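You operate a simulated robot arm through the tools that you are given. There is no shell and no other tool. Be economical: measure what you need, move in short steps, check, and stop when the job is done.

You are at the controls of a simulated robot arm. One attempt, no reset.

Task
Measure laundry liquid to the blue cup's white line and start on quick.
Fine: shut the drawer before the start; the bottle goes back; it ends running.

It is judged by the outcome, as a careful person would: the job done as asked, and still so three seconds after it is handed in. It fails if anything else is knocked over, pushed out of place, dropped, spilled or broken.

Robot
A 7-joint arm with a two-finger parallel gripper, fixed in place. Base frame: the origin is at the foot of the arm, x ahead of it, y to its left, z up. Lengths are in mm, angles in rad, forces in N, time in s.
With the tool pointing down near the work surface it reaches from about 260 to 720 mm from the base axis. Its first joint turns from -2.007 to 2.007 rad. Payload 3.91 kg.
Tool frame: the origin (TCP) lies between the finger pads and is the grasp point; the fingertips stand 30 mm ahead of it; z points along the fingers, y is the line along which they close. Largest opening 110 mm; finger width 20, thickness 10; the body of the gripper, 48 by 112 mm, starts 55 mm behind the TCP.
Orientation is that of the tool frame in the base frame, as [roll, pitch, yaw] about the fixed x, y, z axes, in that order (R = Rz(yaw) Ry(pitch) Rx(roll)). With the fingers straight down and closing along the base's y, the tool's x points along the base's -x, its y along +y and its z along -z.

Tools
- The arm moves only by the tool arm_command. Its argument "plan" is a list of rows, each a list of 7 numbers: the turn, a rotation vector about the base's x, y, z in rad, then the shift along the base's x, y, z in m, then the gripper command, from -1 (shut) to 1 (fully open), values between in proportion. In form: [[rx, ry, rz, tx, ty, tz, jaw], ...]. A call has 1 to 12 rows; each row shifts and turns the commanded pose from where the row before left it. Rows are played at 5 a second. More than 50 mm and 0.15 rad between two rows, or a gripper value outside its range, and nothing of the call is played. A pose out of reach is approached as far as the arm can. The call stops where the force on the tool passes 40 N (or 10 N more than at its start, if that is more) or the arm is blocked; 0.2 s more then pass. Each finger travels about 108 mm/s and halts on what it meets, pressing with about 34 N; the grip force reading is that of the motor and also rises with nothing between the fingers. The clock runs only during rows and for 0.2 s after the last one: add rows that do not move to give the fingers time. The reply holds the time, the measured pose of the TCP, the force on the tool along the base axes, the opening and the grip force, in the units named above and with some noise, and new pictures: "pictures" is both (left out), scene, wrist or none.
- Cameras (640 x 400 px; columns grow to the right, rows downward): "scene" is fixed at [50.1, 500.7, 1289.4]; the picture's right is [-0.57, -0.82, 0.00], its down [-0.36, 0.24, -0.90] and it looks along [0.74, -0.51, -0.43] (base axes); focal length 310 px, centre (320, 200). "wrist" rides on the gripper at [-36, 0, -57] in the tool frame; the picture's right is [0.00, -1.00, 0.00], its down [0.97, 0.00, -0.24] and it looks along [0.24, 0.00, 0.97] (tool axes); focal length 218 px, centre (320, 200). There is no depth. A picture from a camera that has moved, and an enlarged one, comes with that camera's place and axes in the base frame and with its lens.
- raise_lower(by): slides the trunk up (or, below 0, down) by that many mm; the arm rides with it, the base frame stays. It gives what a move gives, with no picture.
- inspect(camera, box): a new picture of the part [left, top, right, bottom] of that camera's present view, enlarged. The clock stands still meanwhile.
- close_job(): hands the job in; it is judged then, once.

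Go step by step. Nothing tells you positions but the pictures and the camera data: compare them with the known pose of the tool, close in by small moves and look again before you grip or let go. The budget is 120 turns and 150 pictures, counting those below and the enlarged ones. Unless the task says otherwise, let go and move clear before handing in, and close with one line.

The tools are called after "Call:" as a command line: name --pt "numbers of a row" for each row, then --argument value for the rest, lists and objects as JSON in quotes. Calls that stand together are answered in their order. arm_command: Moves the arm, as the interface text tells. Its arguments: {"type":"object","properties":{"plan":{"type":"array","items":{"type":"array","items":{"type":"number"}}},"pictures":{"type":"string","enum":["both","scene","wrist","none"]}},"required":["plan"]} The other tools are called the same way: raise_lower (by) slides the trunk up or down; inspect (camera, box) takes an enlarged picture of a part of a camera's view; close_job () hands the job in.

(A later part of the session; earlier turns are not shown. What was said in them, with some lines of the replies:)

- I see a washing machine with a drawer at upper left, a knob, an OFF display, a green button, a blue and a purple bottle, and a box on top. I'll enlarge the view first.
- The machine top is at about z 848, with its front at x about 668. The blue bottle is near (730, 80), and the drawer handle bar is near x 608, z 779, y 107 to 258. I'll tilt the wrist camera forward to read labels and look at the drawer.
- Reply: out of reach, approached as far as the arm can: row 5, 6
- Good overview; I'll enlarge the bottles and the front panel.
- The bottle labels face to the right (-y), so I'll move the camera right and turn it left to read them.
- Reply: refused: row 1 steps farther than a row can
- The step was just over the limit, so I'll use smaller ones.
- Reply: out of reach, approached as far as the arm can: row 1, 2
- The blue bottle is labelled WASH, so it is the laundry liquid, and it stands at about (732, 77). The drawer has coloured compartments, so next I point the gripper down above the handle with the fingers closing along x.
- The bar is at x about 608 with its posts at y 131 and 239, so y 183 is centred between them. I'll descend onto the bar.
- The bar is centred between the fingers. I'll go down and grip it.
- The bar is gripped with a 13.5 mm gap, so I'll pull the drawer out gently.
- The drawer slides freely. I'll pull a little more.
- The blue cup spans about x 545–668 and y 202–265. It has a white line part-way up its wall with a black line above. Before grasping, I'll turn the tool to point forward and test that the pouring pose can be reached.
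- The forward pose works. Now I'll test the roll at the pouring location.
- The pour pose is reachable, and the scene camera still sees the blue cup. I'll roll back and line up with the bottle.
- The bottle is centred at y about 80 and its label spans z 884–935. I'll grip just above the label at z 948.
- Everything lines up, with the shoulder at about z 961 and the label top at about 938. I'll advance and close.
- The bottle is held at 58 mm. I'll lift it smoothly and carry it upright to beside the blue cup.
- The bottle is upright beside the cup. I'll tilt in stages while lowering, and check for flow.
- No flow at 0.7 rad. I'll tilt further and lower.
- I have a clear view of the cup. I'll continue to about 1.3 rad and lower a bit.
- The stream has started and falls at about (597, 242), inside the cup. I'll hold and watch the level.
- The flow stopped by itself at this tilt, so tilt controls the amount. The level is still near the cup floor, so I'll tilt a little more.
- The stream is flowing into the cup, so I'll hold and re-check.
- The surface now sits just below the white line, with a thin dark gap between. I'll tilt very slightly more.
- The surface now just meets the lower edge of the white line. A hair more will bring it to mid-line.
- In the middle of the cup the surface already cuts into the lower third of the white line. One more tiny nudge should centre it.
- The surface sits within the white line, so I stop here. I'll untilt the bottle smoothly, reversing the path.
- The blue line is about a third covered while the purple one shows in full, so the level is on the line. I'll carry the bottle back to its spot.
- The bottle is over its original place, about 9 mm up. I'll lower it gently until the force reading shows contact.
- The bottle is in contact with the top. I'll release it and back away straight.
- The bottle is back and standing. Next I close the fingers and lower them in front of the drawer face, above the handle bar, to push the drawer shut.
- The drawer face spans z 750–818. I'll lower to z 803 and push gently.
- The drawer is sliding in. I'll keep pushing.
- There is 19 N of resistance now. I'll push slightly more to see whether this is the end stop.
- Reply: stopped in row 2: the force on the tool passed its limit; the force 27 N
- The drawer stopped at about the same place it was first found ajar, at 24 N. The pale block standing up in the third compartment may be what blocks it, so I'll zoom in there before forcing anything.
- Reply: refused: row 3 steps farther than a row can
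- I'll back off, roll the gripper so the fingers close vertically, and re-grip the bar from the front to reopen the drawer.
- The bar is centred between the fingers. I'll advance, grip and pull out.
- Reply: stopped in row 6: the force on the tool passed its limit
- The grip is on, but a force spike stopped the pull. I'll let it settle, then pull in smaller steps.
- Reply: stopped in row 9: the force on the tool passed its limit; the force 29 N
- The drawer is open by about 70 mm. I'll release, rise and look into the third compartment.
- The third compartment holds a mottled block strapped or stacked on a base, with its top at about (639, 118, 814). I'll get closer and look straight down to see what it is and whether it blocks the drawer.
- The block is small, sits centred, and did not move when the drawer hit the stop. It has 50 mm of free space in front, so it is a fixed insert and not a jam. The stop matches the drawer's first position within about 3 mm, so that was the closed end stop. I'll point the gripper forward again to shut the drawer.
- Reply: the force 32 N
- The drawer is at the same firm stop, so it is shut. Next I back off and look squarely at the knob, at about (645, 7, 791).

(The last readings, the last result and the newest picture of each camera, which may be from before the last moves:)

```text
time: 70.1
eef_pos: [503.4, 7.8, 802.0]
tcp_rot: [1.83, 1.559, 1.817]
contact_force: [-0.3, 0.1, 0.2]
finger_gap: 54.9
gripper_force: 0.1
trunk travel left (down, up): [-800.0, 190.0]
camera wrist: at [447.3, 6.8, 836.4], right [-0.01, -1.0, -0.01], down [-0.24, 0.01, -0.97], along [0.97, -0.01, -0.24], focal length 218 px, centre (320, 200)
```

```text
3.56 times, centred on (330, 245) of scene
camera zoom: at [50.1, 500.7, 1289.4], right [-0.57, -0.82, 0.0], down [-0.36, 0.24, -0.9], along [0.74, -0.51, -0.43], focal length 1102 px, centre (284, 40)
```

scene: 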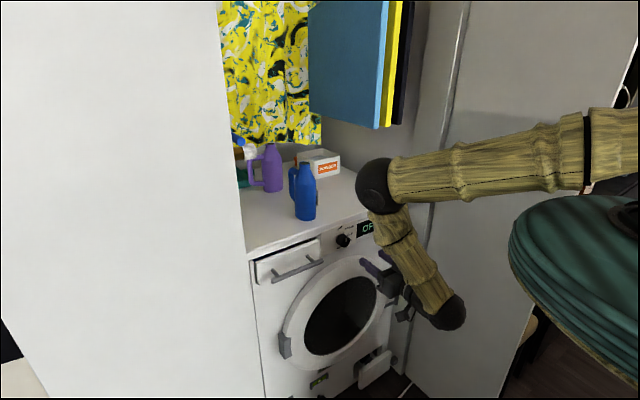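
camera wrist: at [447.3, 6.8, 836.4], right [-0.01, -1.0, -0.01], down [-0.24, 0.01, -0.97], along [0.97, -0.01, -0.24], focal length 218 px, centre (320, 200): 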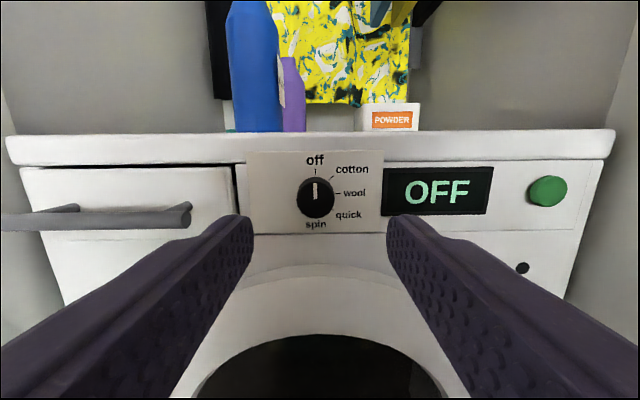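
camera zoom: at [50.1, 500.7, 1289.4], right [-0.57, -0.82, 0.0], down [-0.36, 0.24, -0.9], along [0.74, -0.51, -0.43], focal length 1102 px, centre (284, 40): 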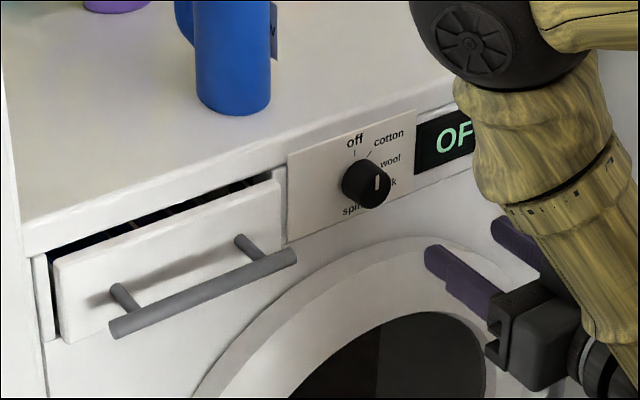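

The drawer looks exactly as in its first picture, so it was closed then and is closed now. The knob is at off and quick is 135° clockwise. I'll pre-roll the gripper by -1.18 rad so the turn is symmetric, and line up at (y 9, z 790).

Call:
arm_command --pt "-0.147 0 0 0.01 0.001 -0.003 0" --pt "-0.147 0 0 0.01 0 -0.003 0" --pt "-0.147 0 0 0.01 0 -0.003 0" --pt "-0.147 0 0 0.01 0 -0.003 0" --pt "-0.147 0 0 0.01 0 0 0" --pt "-0.147 0 0 0.01 0 0 0" --pt "-0.147 0 0 0 0 0 0" --pt "-0.149 0 0 0 0 0 0" --pt "0 0 0 0 0 0 0" --pictures "wrist"

```text
time: 72.1
eef_pos: [563.8, 8.2, 790.5]
tcp_rot: [-1.559, 0.403, -1.573]
contact_force: [0.4, -0.2, -0.3]
finger_gap: 55.0
gripper_force: 0.1
trunk travel left (down, up): [-800.0, 190.0]
camera wrist: at [506.9, 40.8, 801.8], right [-0.01, -0.39, 0.92], down [-0.24, -0.89, -0.38], along [0.97, -0.23, -0.08], focal length 218 px, centre (320, 200)
```

wrist: 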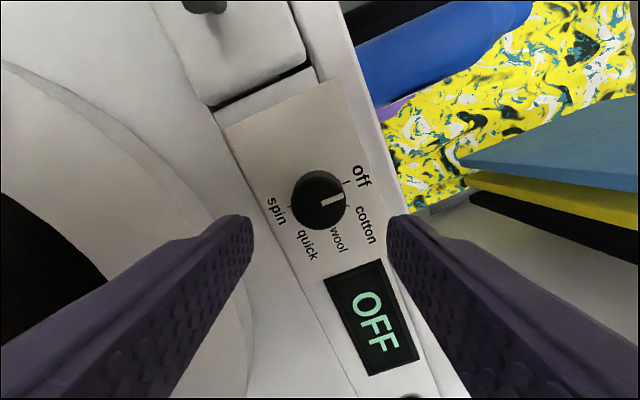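

The knob is centred on the tool axis. I'll advance slowly.

Call:
arm_command --pt "0 0 0 0.025 0 0 0" --pt "0 0 0 0.015 0 0 0" --pt "0 0 0 0.01 0 0 0" --pt "0 0 0 0.006 0 0 0" --pt "0 0 0 0 0 0 0" --pictures "wrist"

```text
time: 73.3
eef_pos: [620.2, 8.7, 789.2]
tcp_rot: [-1.559, 0.405, -1.575]
contact_force: [-0.5, -0.3, 0.9]
finger_gap: 55.1
gripper_force: 0.1
trunk travel left (down, up): [-800.0, 190.0]
camera wrist: at [563.1, 40.8, 801.8], right [-0.01, -0.39, 0.92], down [-0.24, -0.89, -0.38], along [0.97, -0.23, -0.08], focal length 218 px, centre (320, 200)
```

wrist: 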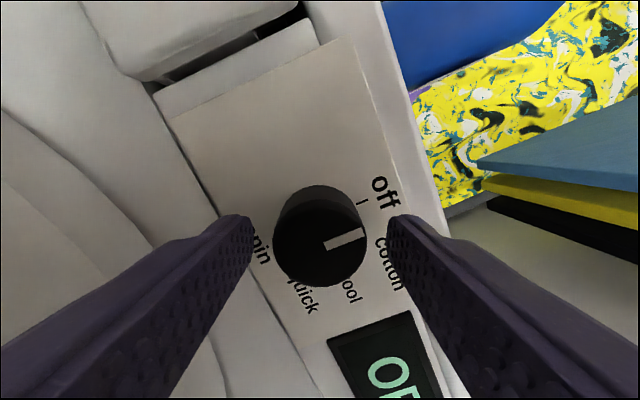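

The knob face is at about x 640 and the plate at about 664. I'll advance 8 mm more and grip.

Call:
arm_command --pt "0 0 0 0.004 0 0 0" --pt "0 0 0 0.004 0 0 0" --pt "0 0 0 0 0 0 -0.5" --pt "0 0 0 0 0 0 -0.5" --pt "0 0 0 0 0 0 -0.5" --pictures "wrist"

```text
time: 74.5
eef_pos: [627.1, 8.0, 790.0]
tcp_rot: [-1.558, 0.404, -1.575]
contact_force: [-0.2, 0.0, -0.5]
finger_gap: 35.2
gripper_force: 44.9
trunk travel left (down, up): [-800.0, 190.0]
camera wrist: at [571.1, 41.0, 801.6], right [-0.01, -0.39, 0.92], down [-0.24, -0.89, -0.38], along [0.97, -0.23, -0.08], focal length 218 px, centre (320, 200)
```

wrist: 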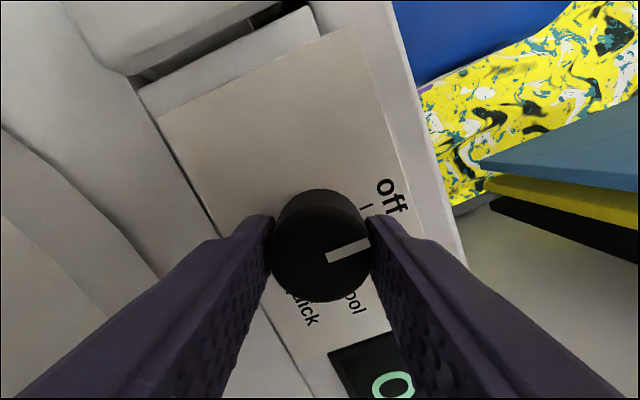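

The knob is gripped at 35 mm with negligible side force. Now I'll turn it clockwise, +2.356 rad in total, starting with 12 rows.

Call:
arm_command --pt "0.13 0 0 0 0 0 -0.5" --pt "0.13 0 0 0 0 0 -0.5" --pt "0.13 0 0 0 0 0 -0.5" --pt "0.13 0 0 0 0 0 -0.5" --pt "0.13 0 0 0 0 0 -0.5" --pt "0.13 0 0 0 0 0 -0.5" --pt "0.13 0 0 0 0 0 -0.5" --pt "0.13 0 0 0 0 0 -0.5" --pt "0.13 0 0 0 0 0 -0.5" --pt "0.13 0 0 0 0 0 -0.5" --pt "0.13 0 0 0 0 0 -0.5" --pt "0.13 0 0 0 0 0 -0.5" --pictures "wrist"

```text
time: 77.1
eef_pos: [628.3, 11.3, 789.3]
tcp_rot: [1.594, 1.176, 1.582]
contact_force: [-1.4, 17.7, -4.1]
finger_gap: 35.5
gripper_force: 45.0
trunk travel left (down, up): [-800.0, 190.0]
camera wrist: at [571.2, -3.7, 821.6], right [-0.01, -0.92, -0.38], down [-0.24, 0.38, -0.89], along [0.97, 0.08, -0.23], focal length 218 px, centre (320, 200)
```

wrist: 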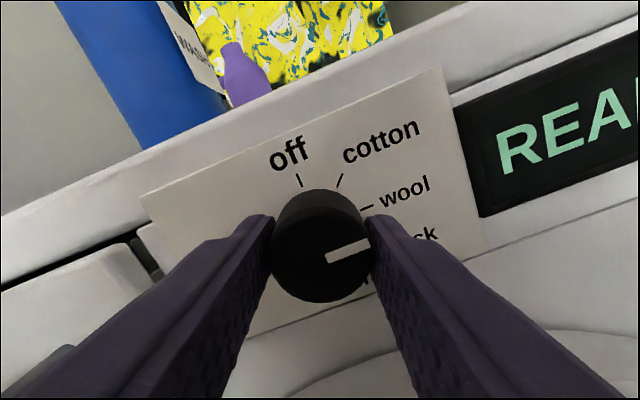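

The knob follows and the display reads READY. I'll continue the remaining 0.8 rad to quick.

Call:
arm_command --pt "0.133 0 0 0 0 0 -0.5" --pt "0.133 0 0 0 0 0 -0.5" --pt "0.133 0 0 0 0 0 -0.5" --pt "0.133 0 0 0 0 0 -0.5" --pt "0.133 0 0 0 0 0 -0.5" --pt "0.131 0 0 0 0 0 -0.5" --pt "0 0 0 0 0 0 -0.5" --pictures "wrist"

```text
time: 78.7
eef_pos: [627.2, 11.9, 789.3]
tcp_rot: [1.586, 0.381, 1.577]
contact_force: [4.1, 25.9, 4.5]
finger_gap: 35.4
gripper_force: 45.2
trunk travel left (down, up): [-800.0, 190.0]
camera wrist: at [571.3, -23.3, 802.9], right [-0.01, -0.37, -0.93], down [-0.24, 0.9, -0.36], along [0.97, 0.22, -0.1], focal length 218 px, centre (320, 200)
```

wrist: 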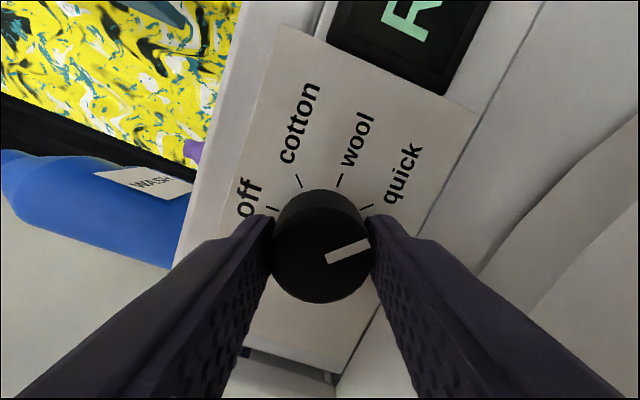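

The mark looks aligned with the quick tick. I'll release, back off straight and check.

Call:
arm_command --pt "0 0 0 0 0 0 -0.1" --pt "0 0 0 0 0 0 0" --pt "0 0 0 0 0 0 0" --pt "0 0 0 -0.02 0 0 0" --pt "0 0 0 -0.03 0 0 0" --pt "0 0 0 -0.04 0 0 0" --pt "0 0 0 -0.02 0 0 0" --pt "-0.13 0 0 0 0 0 0" --pt "-0.13 0 0 0 0 0 0" --pt "-0.13 0 0 0 0 0 -0.5" --pt "-0.13 0 0 0 0 0 -1" --pt "-0.13 0 0 0 0 0 -1" --pictures "none"

Call:
arm_command --pt "-0.13 0 0 0 -0.02 0 -1" --pt "-0.13 0 0 0 -0.03 0 -1" --pt "-0.13 0 0 0 -0.03 0 -1" --pt "-0.138 0 0 0 -0.03 0 -1" --pt "0 0 0 0 -0.02 0 -1" --pt "0 0 0 0 0 0 -1"

Call:
inspect --camera "wrist" --box '[150, 100, 430, 260]'

```text
time: 81.3
eef_pos: [518.0, 8.3, 789.5]
tcp_rot: [1.593, 1.034, 1.576]
contact_force: [0.5, 0.5, 0.1]
finger_gap: 0.1
gripper_force: 34.1
trunk travel left (down, up): [-800.0, 190.0]
```

```text
time: 82.7
eef_pos: [517.5, -122.3, 791.1]
tcp_rot: [1.82, 1.559, 1.807]
contact_force: [-0.5, -0.5, -0.5]
finger_gap: 0.4
gripper_force: 34.0
trunk travel left (down, up): [-800.0, 190.0]
camera wrist: at [461.6, -123.0, 824.7], right [-0.01, -1.0, -0.01], down [-0.24, 0.01, -0.97], along [0.97, -0.01, -0.24], focal length 218 px, centre (320, 200)
```

scene: 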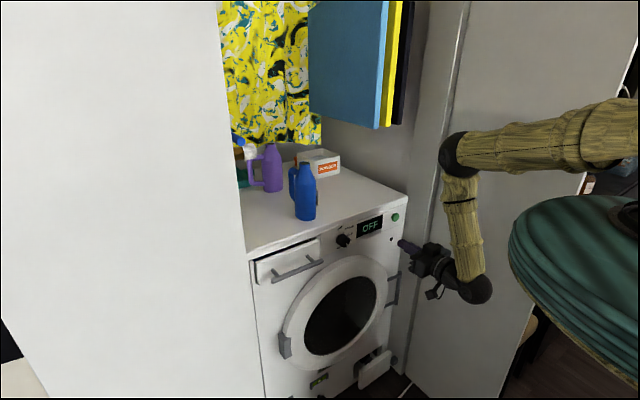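
wrist: 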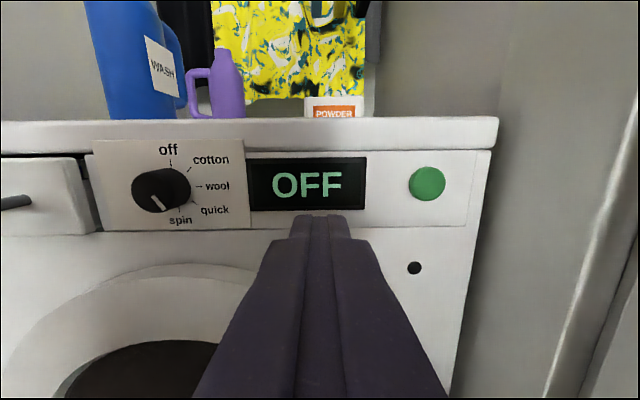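

```text
2.29 times, centred on (290, 180) of wrist
camera zoom: at [461.6, -123.0, 824.7], right [-0.01, -1.0, -0.01], down [-0.24, 0.01, -0.97], along [0.97, -0.01, -0.24], focal length 499 px, centre (389, 246)
```

zoom: 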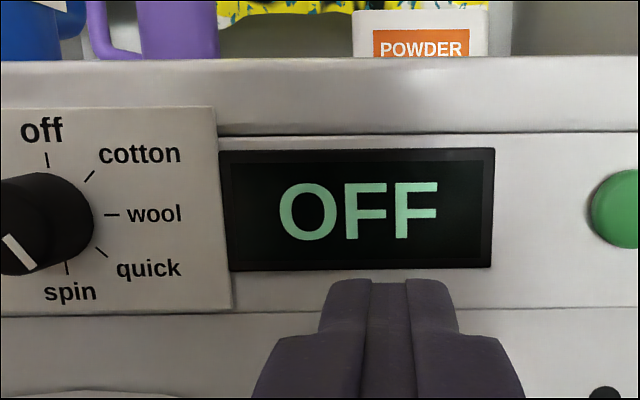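

The display says OFF, so the knob isn't seated on quick. I'll inspect the knob.

Call:
inspect --camera "wrist" --box '[90, 130, 250, 240]'

Call:
arm_command --pt "0 0 0 -0.01 0.04 0 -0.5" --pt "0 0 0 -0.005 0.045 0 0" --pt "0 0 0 0 0.045 0.005 0" --pt "0 0 0 0 0 0 0" --pictures "none"

Call:
inspect --camera "wrist" --box '[240, 120, 520, 260]'

Call:
inspect --camera "wrist" --box '[260, 130, 380, 230]'

```text
3.64 times, centred on (170, 185) of wrist
camera zoom: at [461.6, -123.0, 824.7], right [-0.01, -1.0, -0.01], down [-0.24, 0.01, -0.97], along [0.97, -0.01, -0.24], focal length 794 px, centre (866, 254)
```

zoom: 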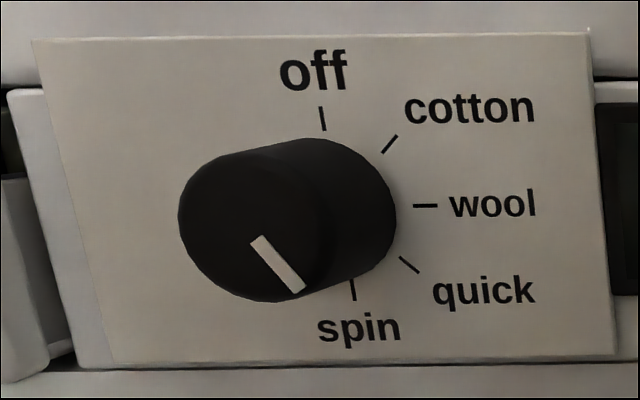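

```text
time: 83.7
eef_pos: [503.5, 8.9, 795.1]
tcp_rot: [1.818, 1.557, 1.804]
contact_force: [-0.8, 0.5, 0.6]
finger_gap: 54.7
gripper_force: 0.1
trunk travel left (down, up): [-800.0, 190.0]
```

```text
2.29 times, centred on (380, 190) of wrist
camera zoom: at [447.7, 8.2, 829.5], right [-0.01, -1.0, -0.01], down [-0.24, 0.01, -0.97], along [0.97, -0.01, -0.24], focal length 499 px, centre (183, 223)
```

zoom: 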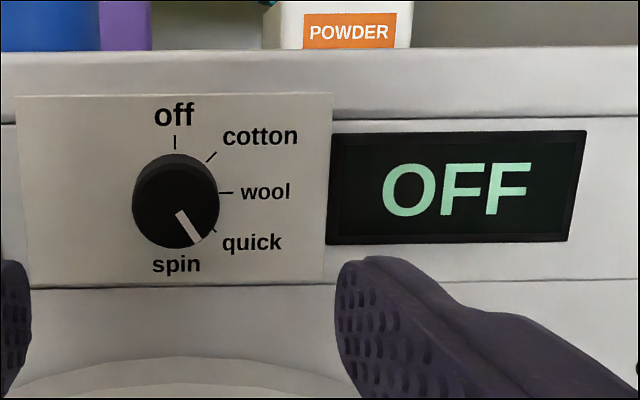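

```text
4.00 times, centred on (320, 180) of wrist
camera zoom: at [447.7, 8.2, 829.5], right [-0.01, -1.0, -0.01], down [-0.24, 0.01, -0.97], along [0.97, -0.01, -0.24], focal length 873 px, centre (320, 280)
```

zoom: 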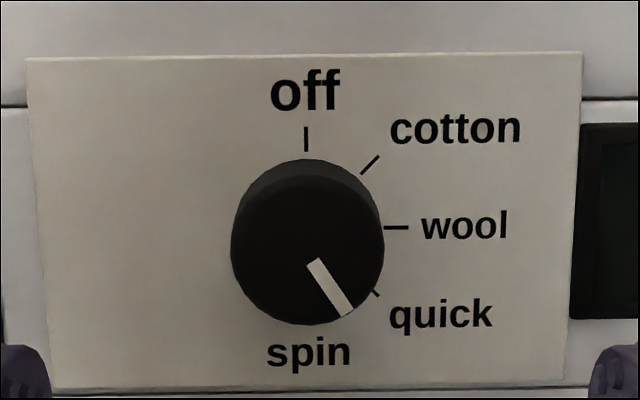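

The knob sits at about 147°, about 12° past quick, because stored side force dragged it on release. I'll re-grip centred, turn back about 0.21 rad, and null the side force before releasing.

Call:
arm_command --pt "0.105 0 0 0.02 0 -0.005 0" --pt "0 0 0 0.03 0 0 0" --pt "0 0 0 0.03 0 0 0" --pt "0 0 0 0.025 0 0 0" --pt "0 0 0 0.012 0 0 0" --pt "0 0 0 0.006 0 0 0" --pt "0 0 0 0 0 0 0" --pt "0 0 0 0 0 0 -0.5" --pt "0 0 0 0 0 0 -0.5" --pt "0 0 0 0 0 0 -0.5" --pictures "wrist"

```text
time: 85.9
eef_pos: [625.6, 10.8, 789.1]
tcp_rot: [1.601, 1.454, 1.589]
contact_force: [3.6, 11.5, 2.4]
finger_gap: 35.7
gripper_force: 45.1
trunk travel left (down, up): [-800.0, 190.0]
camera wrist: at [569.5, 5.6, 824.8], right [-0.01, -0.99, -0.12], down [-0.24, 0.12, -0.96], along [0.97, 0.02, -0.24], focal length 218 px, centre (320, 200)
```

wrist: 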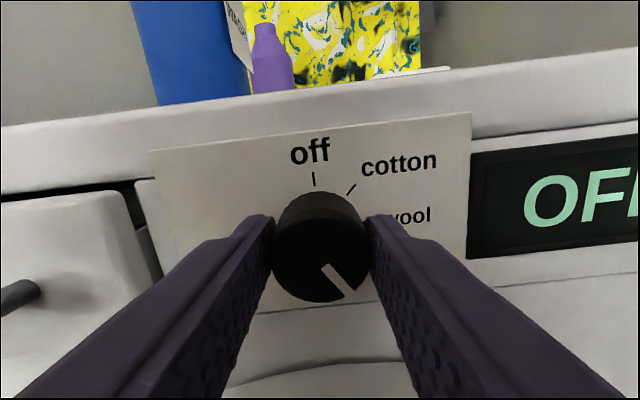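

I'm gripped with 11.5 N of side force, so I'll shift +2 mm in y to null it while turning back.

Call:
arm_command --pt "0 0 0 0 0.002 0 -0.5" --pt "-0.07 0 0 0 0 0 -0.5" --pt "-0.07 0 0 0 0 0 -0.5" --pt "-0.07 0 0 0 0 0 -0.5" --pt "0 0 0 0 0 0 -0.5" --pictures "wrist"

```text
time: 87.1
eef_pos: [626.4, 9.9, 789.2]
tcp_rot: [-1.568, 1.476, -1.583]
contact_force: [7.1, 1.0, 5.5]
finger_gap: 35.3
gripper_force: 44.6
trunk travel left (down, up): [-800.0, 190.0]
camera wrist: at [569.4, 13.4, 824.6], right [-0.01, -1.0, 0.09], down [-0.24, -0.09, -0.97], along [0.97, -0.04, -0.24], focal length 218 px, centre (320, 200)
```

wrist: 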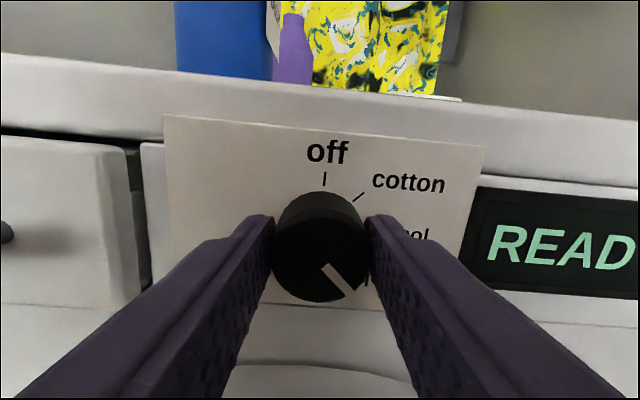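

READY again, and the forces are small. I'll null the small z force, release and back off.

Call:
arm_command --pt "0 0 0 0 0 0.0007 -0.5" --pt "0 0 0 0 0 0 -0.1" --pt "0 0 0 0 0 0 0" --pt "0 0 0 0 0 0 0" --pt "0 0 0 -0.02 0 0 0" --pt "0 0 0 -0.04 0 0 0" --pt "0 0 0 -0.04 0 0 0" --pt "0.105 0 0 -0.02 0 0.005 0" --pt "0 0 0 0 0 0 0" --pictures "none"

Call:
inspect --camera "wrist" --box '[240, 110, 520, 260]'

Call:
inspect --camera "wrist" --box '[260, 130, 380, 230]'

```text
time: 89.1
eef_pos: [504.2, 9.4, 795.4]
tcp_rot: [1.767, 1.555, 1.752]
contact_force: [0.1, -0.3, 0.8]
finger_gap: 54.9
gripper_force: 0.0
trunk travel left (down, up): [-800.0, 190.0]
```

```text
2.29 times, centred on (380, 185) of wrist
camera zoom: at [446.9, 8.9, 830.7], right [-0.01, -1.0, -0.01], down [-0.24, 0.02, -0.97], along [0.97, -0.01, -0.24], focal length 499 px, centre (183, 234)
```

zoom: 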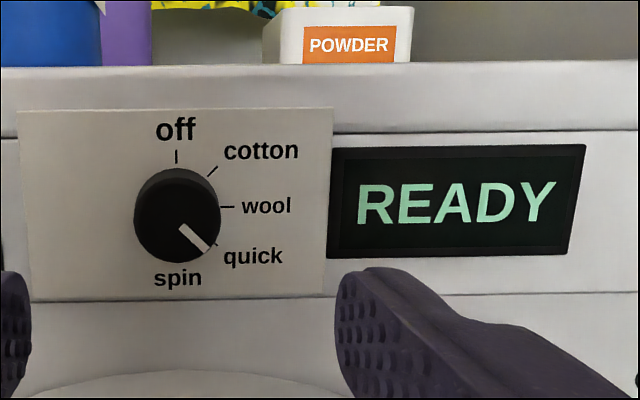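

```text
4.00 times, centred on (320, 180) of wrist
camera zoom: at [446.9, 8.9, 830.7], right [-0.01, -1.0, -0.01], down [-0.24, 0.02, -0.97], along [0.97, -0.01, -0.24], focal length 873 px, centre (320, 280)
```

zoom: 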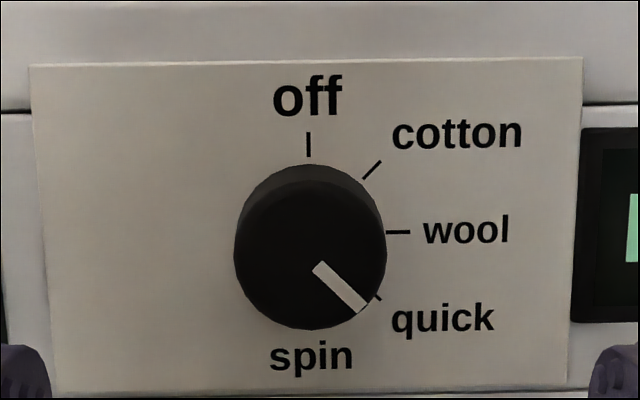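

The knob is on quick and the display reads READY. The green button is at about (655, -221, 791). I'll approach it with closed fingers, yawed slightly to the right to stay clear of the side wall.

Call:
arm_command --pt "0 0 -0.05 0.006 -0.03 0 -0.5" --pt "0 0 -0.05 0.006 -0.035 0 -1" --pt "0 0 -0.05 0.006 -0.035 -0.001 -1" --pt "0 0 -0.05 0.006 -0.035 -0.001 -1" --pt "0 0 -0.05 0.006 -0.03 -0.001 -1" --pt "0 0 -0.05 0.006 -0.03 -0.001 -1" --pt "0 0 0 0 0 0 -1"

```text
time: 90.7
eef_pos: [540.6, -185.7, 790.4]
tcp_rot: [1.808, 1.557, 1.493]
contact_force: [-0.5, -0.1, 0.4]
finger_gap: 0.0
gripper_force: 34.5
trunk travel left (down, up): [-800.0, 190.0]
camera wrist: at [486.8, -168.4, 825.7], right [-0.31, -0.95, -0.01], down [-0.23, 0.09, -0.97], along [0.92, -0.3, -0.24], focal length 218 px, centre (320, 200)
```

scene: 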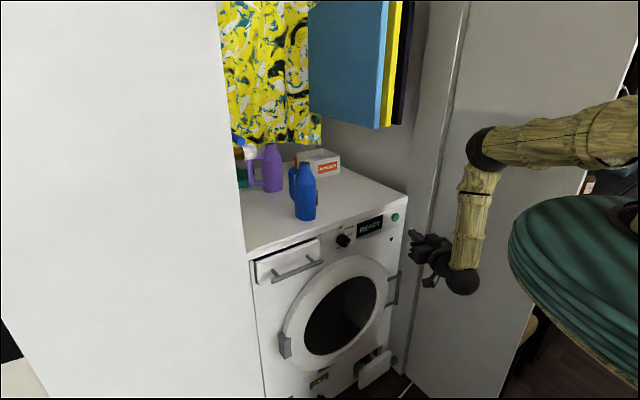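
wrist: 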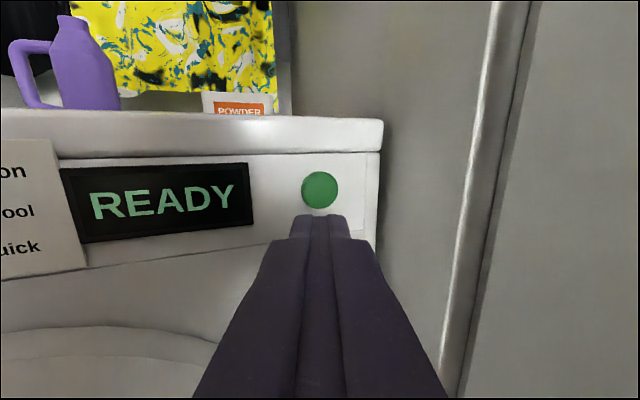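

The button lies straight ahead of the fingertips. I'll advance along the tool axis in small steps to press it.

Call:
arm_command --pt "0 0 0 0.029 -0.009 0 -1" --pt "0 0 0 0.029 -0.009 0.0005 -1" --pt "0 0 0 0.014 -0.0045 0 -1" --pt "0 0 0 0.005 -0.0015 0 -1" --pt "0 0 0 0 0 0 -1" --pictures "wrist"

```text
time: 91.9
eef_pos: [619.0, -209.1, 792.0]
tcp_rot: [1.82, 1.559, 1.506]
contact_force: [-0.9, 0.4, 0.0]
finger_gap: 0.0
gripper_force: 34.0
trunk travel left (down, up): [-800.0, 190.0]
camera wrist: at [564.4, -192.4, 826.9], right [-0.31, -0.95, -0.01], down [-0.23, 0.09, -0.97], along [0.92, -0.3, -0.24], focal length 218 px, centre (320, 200)
```

wrist: 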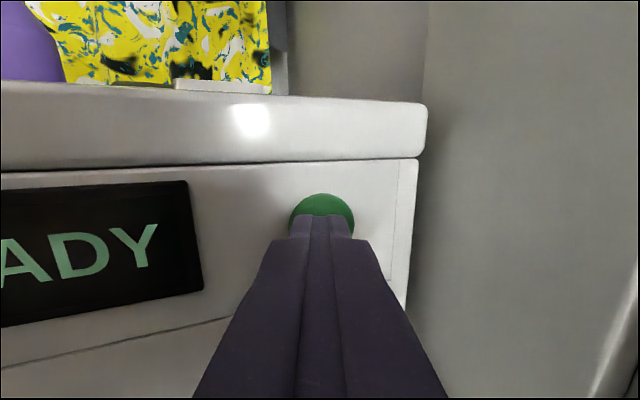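

Fingertips are just short of the button, so I'll press on in small steps.

Call:
arm_command --pt "0 0 0 0.003 -0.001 0 -1" --pt "0 0 0 0.003 -0.001 0 -1" --pt "0 0 0 0.003 -0.001 0 -1" --pt "0 0 0 0 0 0 -1" --pictures "wrist"

```text
time: 92.9
eef_pos: [627.5, -211.1, 790.8]
tcp_rot: [1.88, 1.558, 1.565]
contact_force: [-6.8, 2.6, 0.1]
finger_gap: 0.0
gripper_force: 33.6
trunk travel left (down, up): [-800.0, 190.0]
camera wrist: at [573.0, -195.0, 826.7], right [-0.31, -0.95, -0.01], down [-0.23, 0.09, -0.97], along [0.92, -0.3, -0.24], focal length 218 px, centre (320, 200)
```

wrist: 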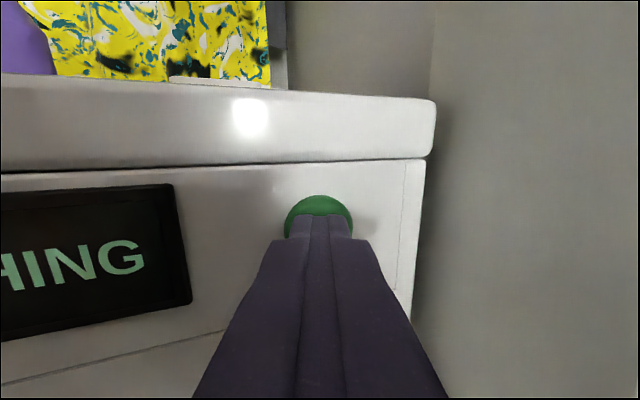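

The display now ends in "…HING", i.e. WASHING. I'll back away and confirm the final state.

Call:
arm_command --pt "0 0 0 -0.02 0.006 0 -1" --pt "0 0 0 -0.04 0.012 0 -1" --pt "0 0 0 -0.04 0.015 0 -1" --pt "0 0 0 -0.03 0.03 0 -1" --pt "0 0 0 0 0.04 0 -1" --pt "0 0 0 0 0 0 -1"

Call:
inspect --camera "scene" --box '[240, 130, 420, 300]'

Call:
inspect --camera "scene" --box '[310, 205, 410, 265]'

```text
time: 94.3
eef_pos: [498.9, -109.6, 790.4]
tcp_rot: [1.802, 1.558, 1.488]
contact_force: [0.2, 0.8, 0.0]
finger_gap: 0.0
gripper_force: 33.8
trunk travel left (down, up): [-800.0, 190.0]
camera wrist: at [443.4, -93.0, 826.3], right [-0.31, -0.95, -0.01], down [-0.23, 0.09, -0.97], along [0.92, -0.3, -0.24], focal length 218 px, centre (320, 200)
```

scene: 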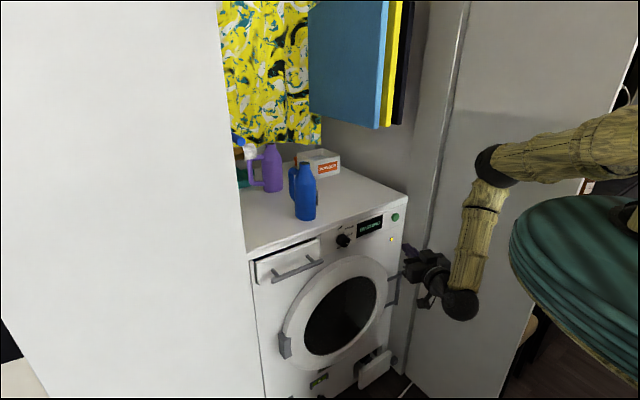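
wrist: 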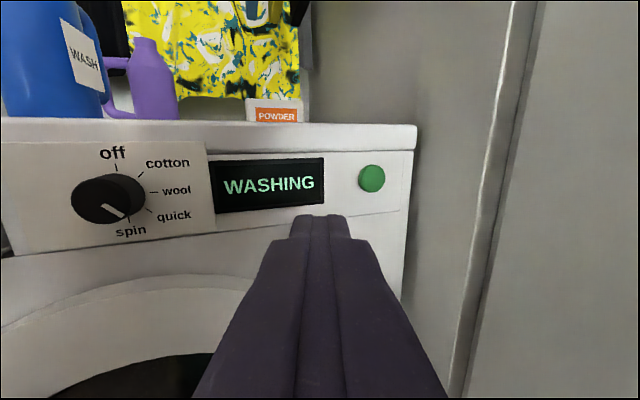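

```text
2.35 times, centred on (330, 215) of scene
camera zoom: at [50.1, 500.7, 1289.4], right [-0.57, -0.82, 0.0], down [-0.36, 0.24, -0.9], along [0.74, -0.51, -0.43], focal length 729 px, centre (296, 165)
```

zoom: 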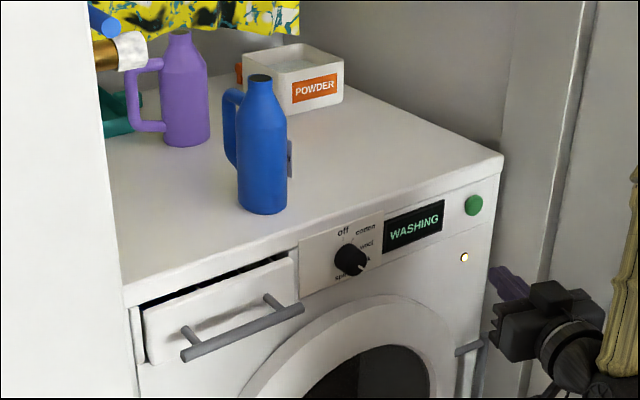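

```text
6.40 times, centred on (360, 235) of scene
camera zoom: at [50.1, 500.7, 1289.4], right [-0.57, -0.82, 0.0], down [-0.36, 0.24, -0.9], along [0.74, -0.51, -0.43], focal length 1984 px, centre (64, -24)
```

zoom: 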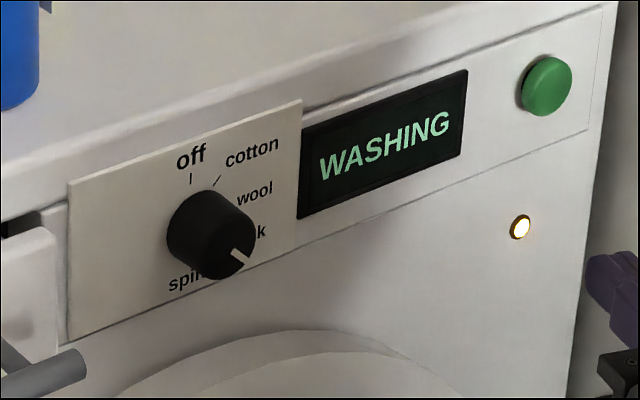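

The display shows WASHING with the lamp lit. The knob is on quick, the drawer is shut, the bottle is back, and the arm is clear, so I'm handing in.

Call:
close_job

```text
The job is handed in.
```

The blue cup is filled with laundry liquid to its white line, and the machine is running on quick: the display shows WASHING and the lamp is lit. The drawer was shut against its stop before the start, and the WASH bottle is back in its place.
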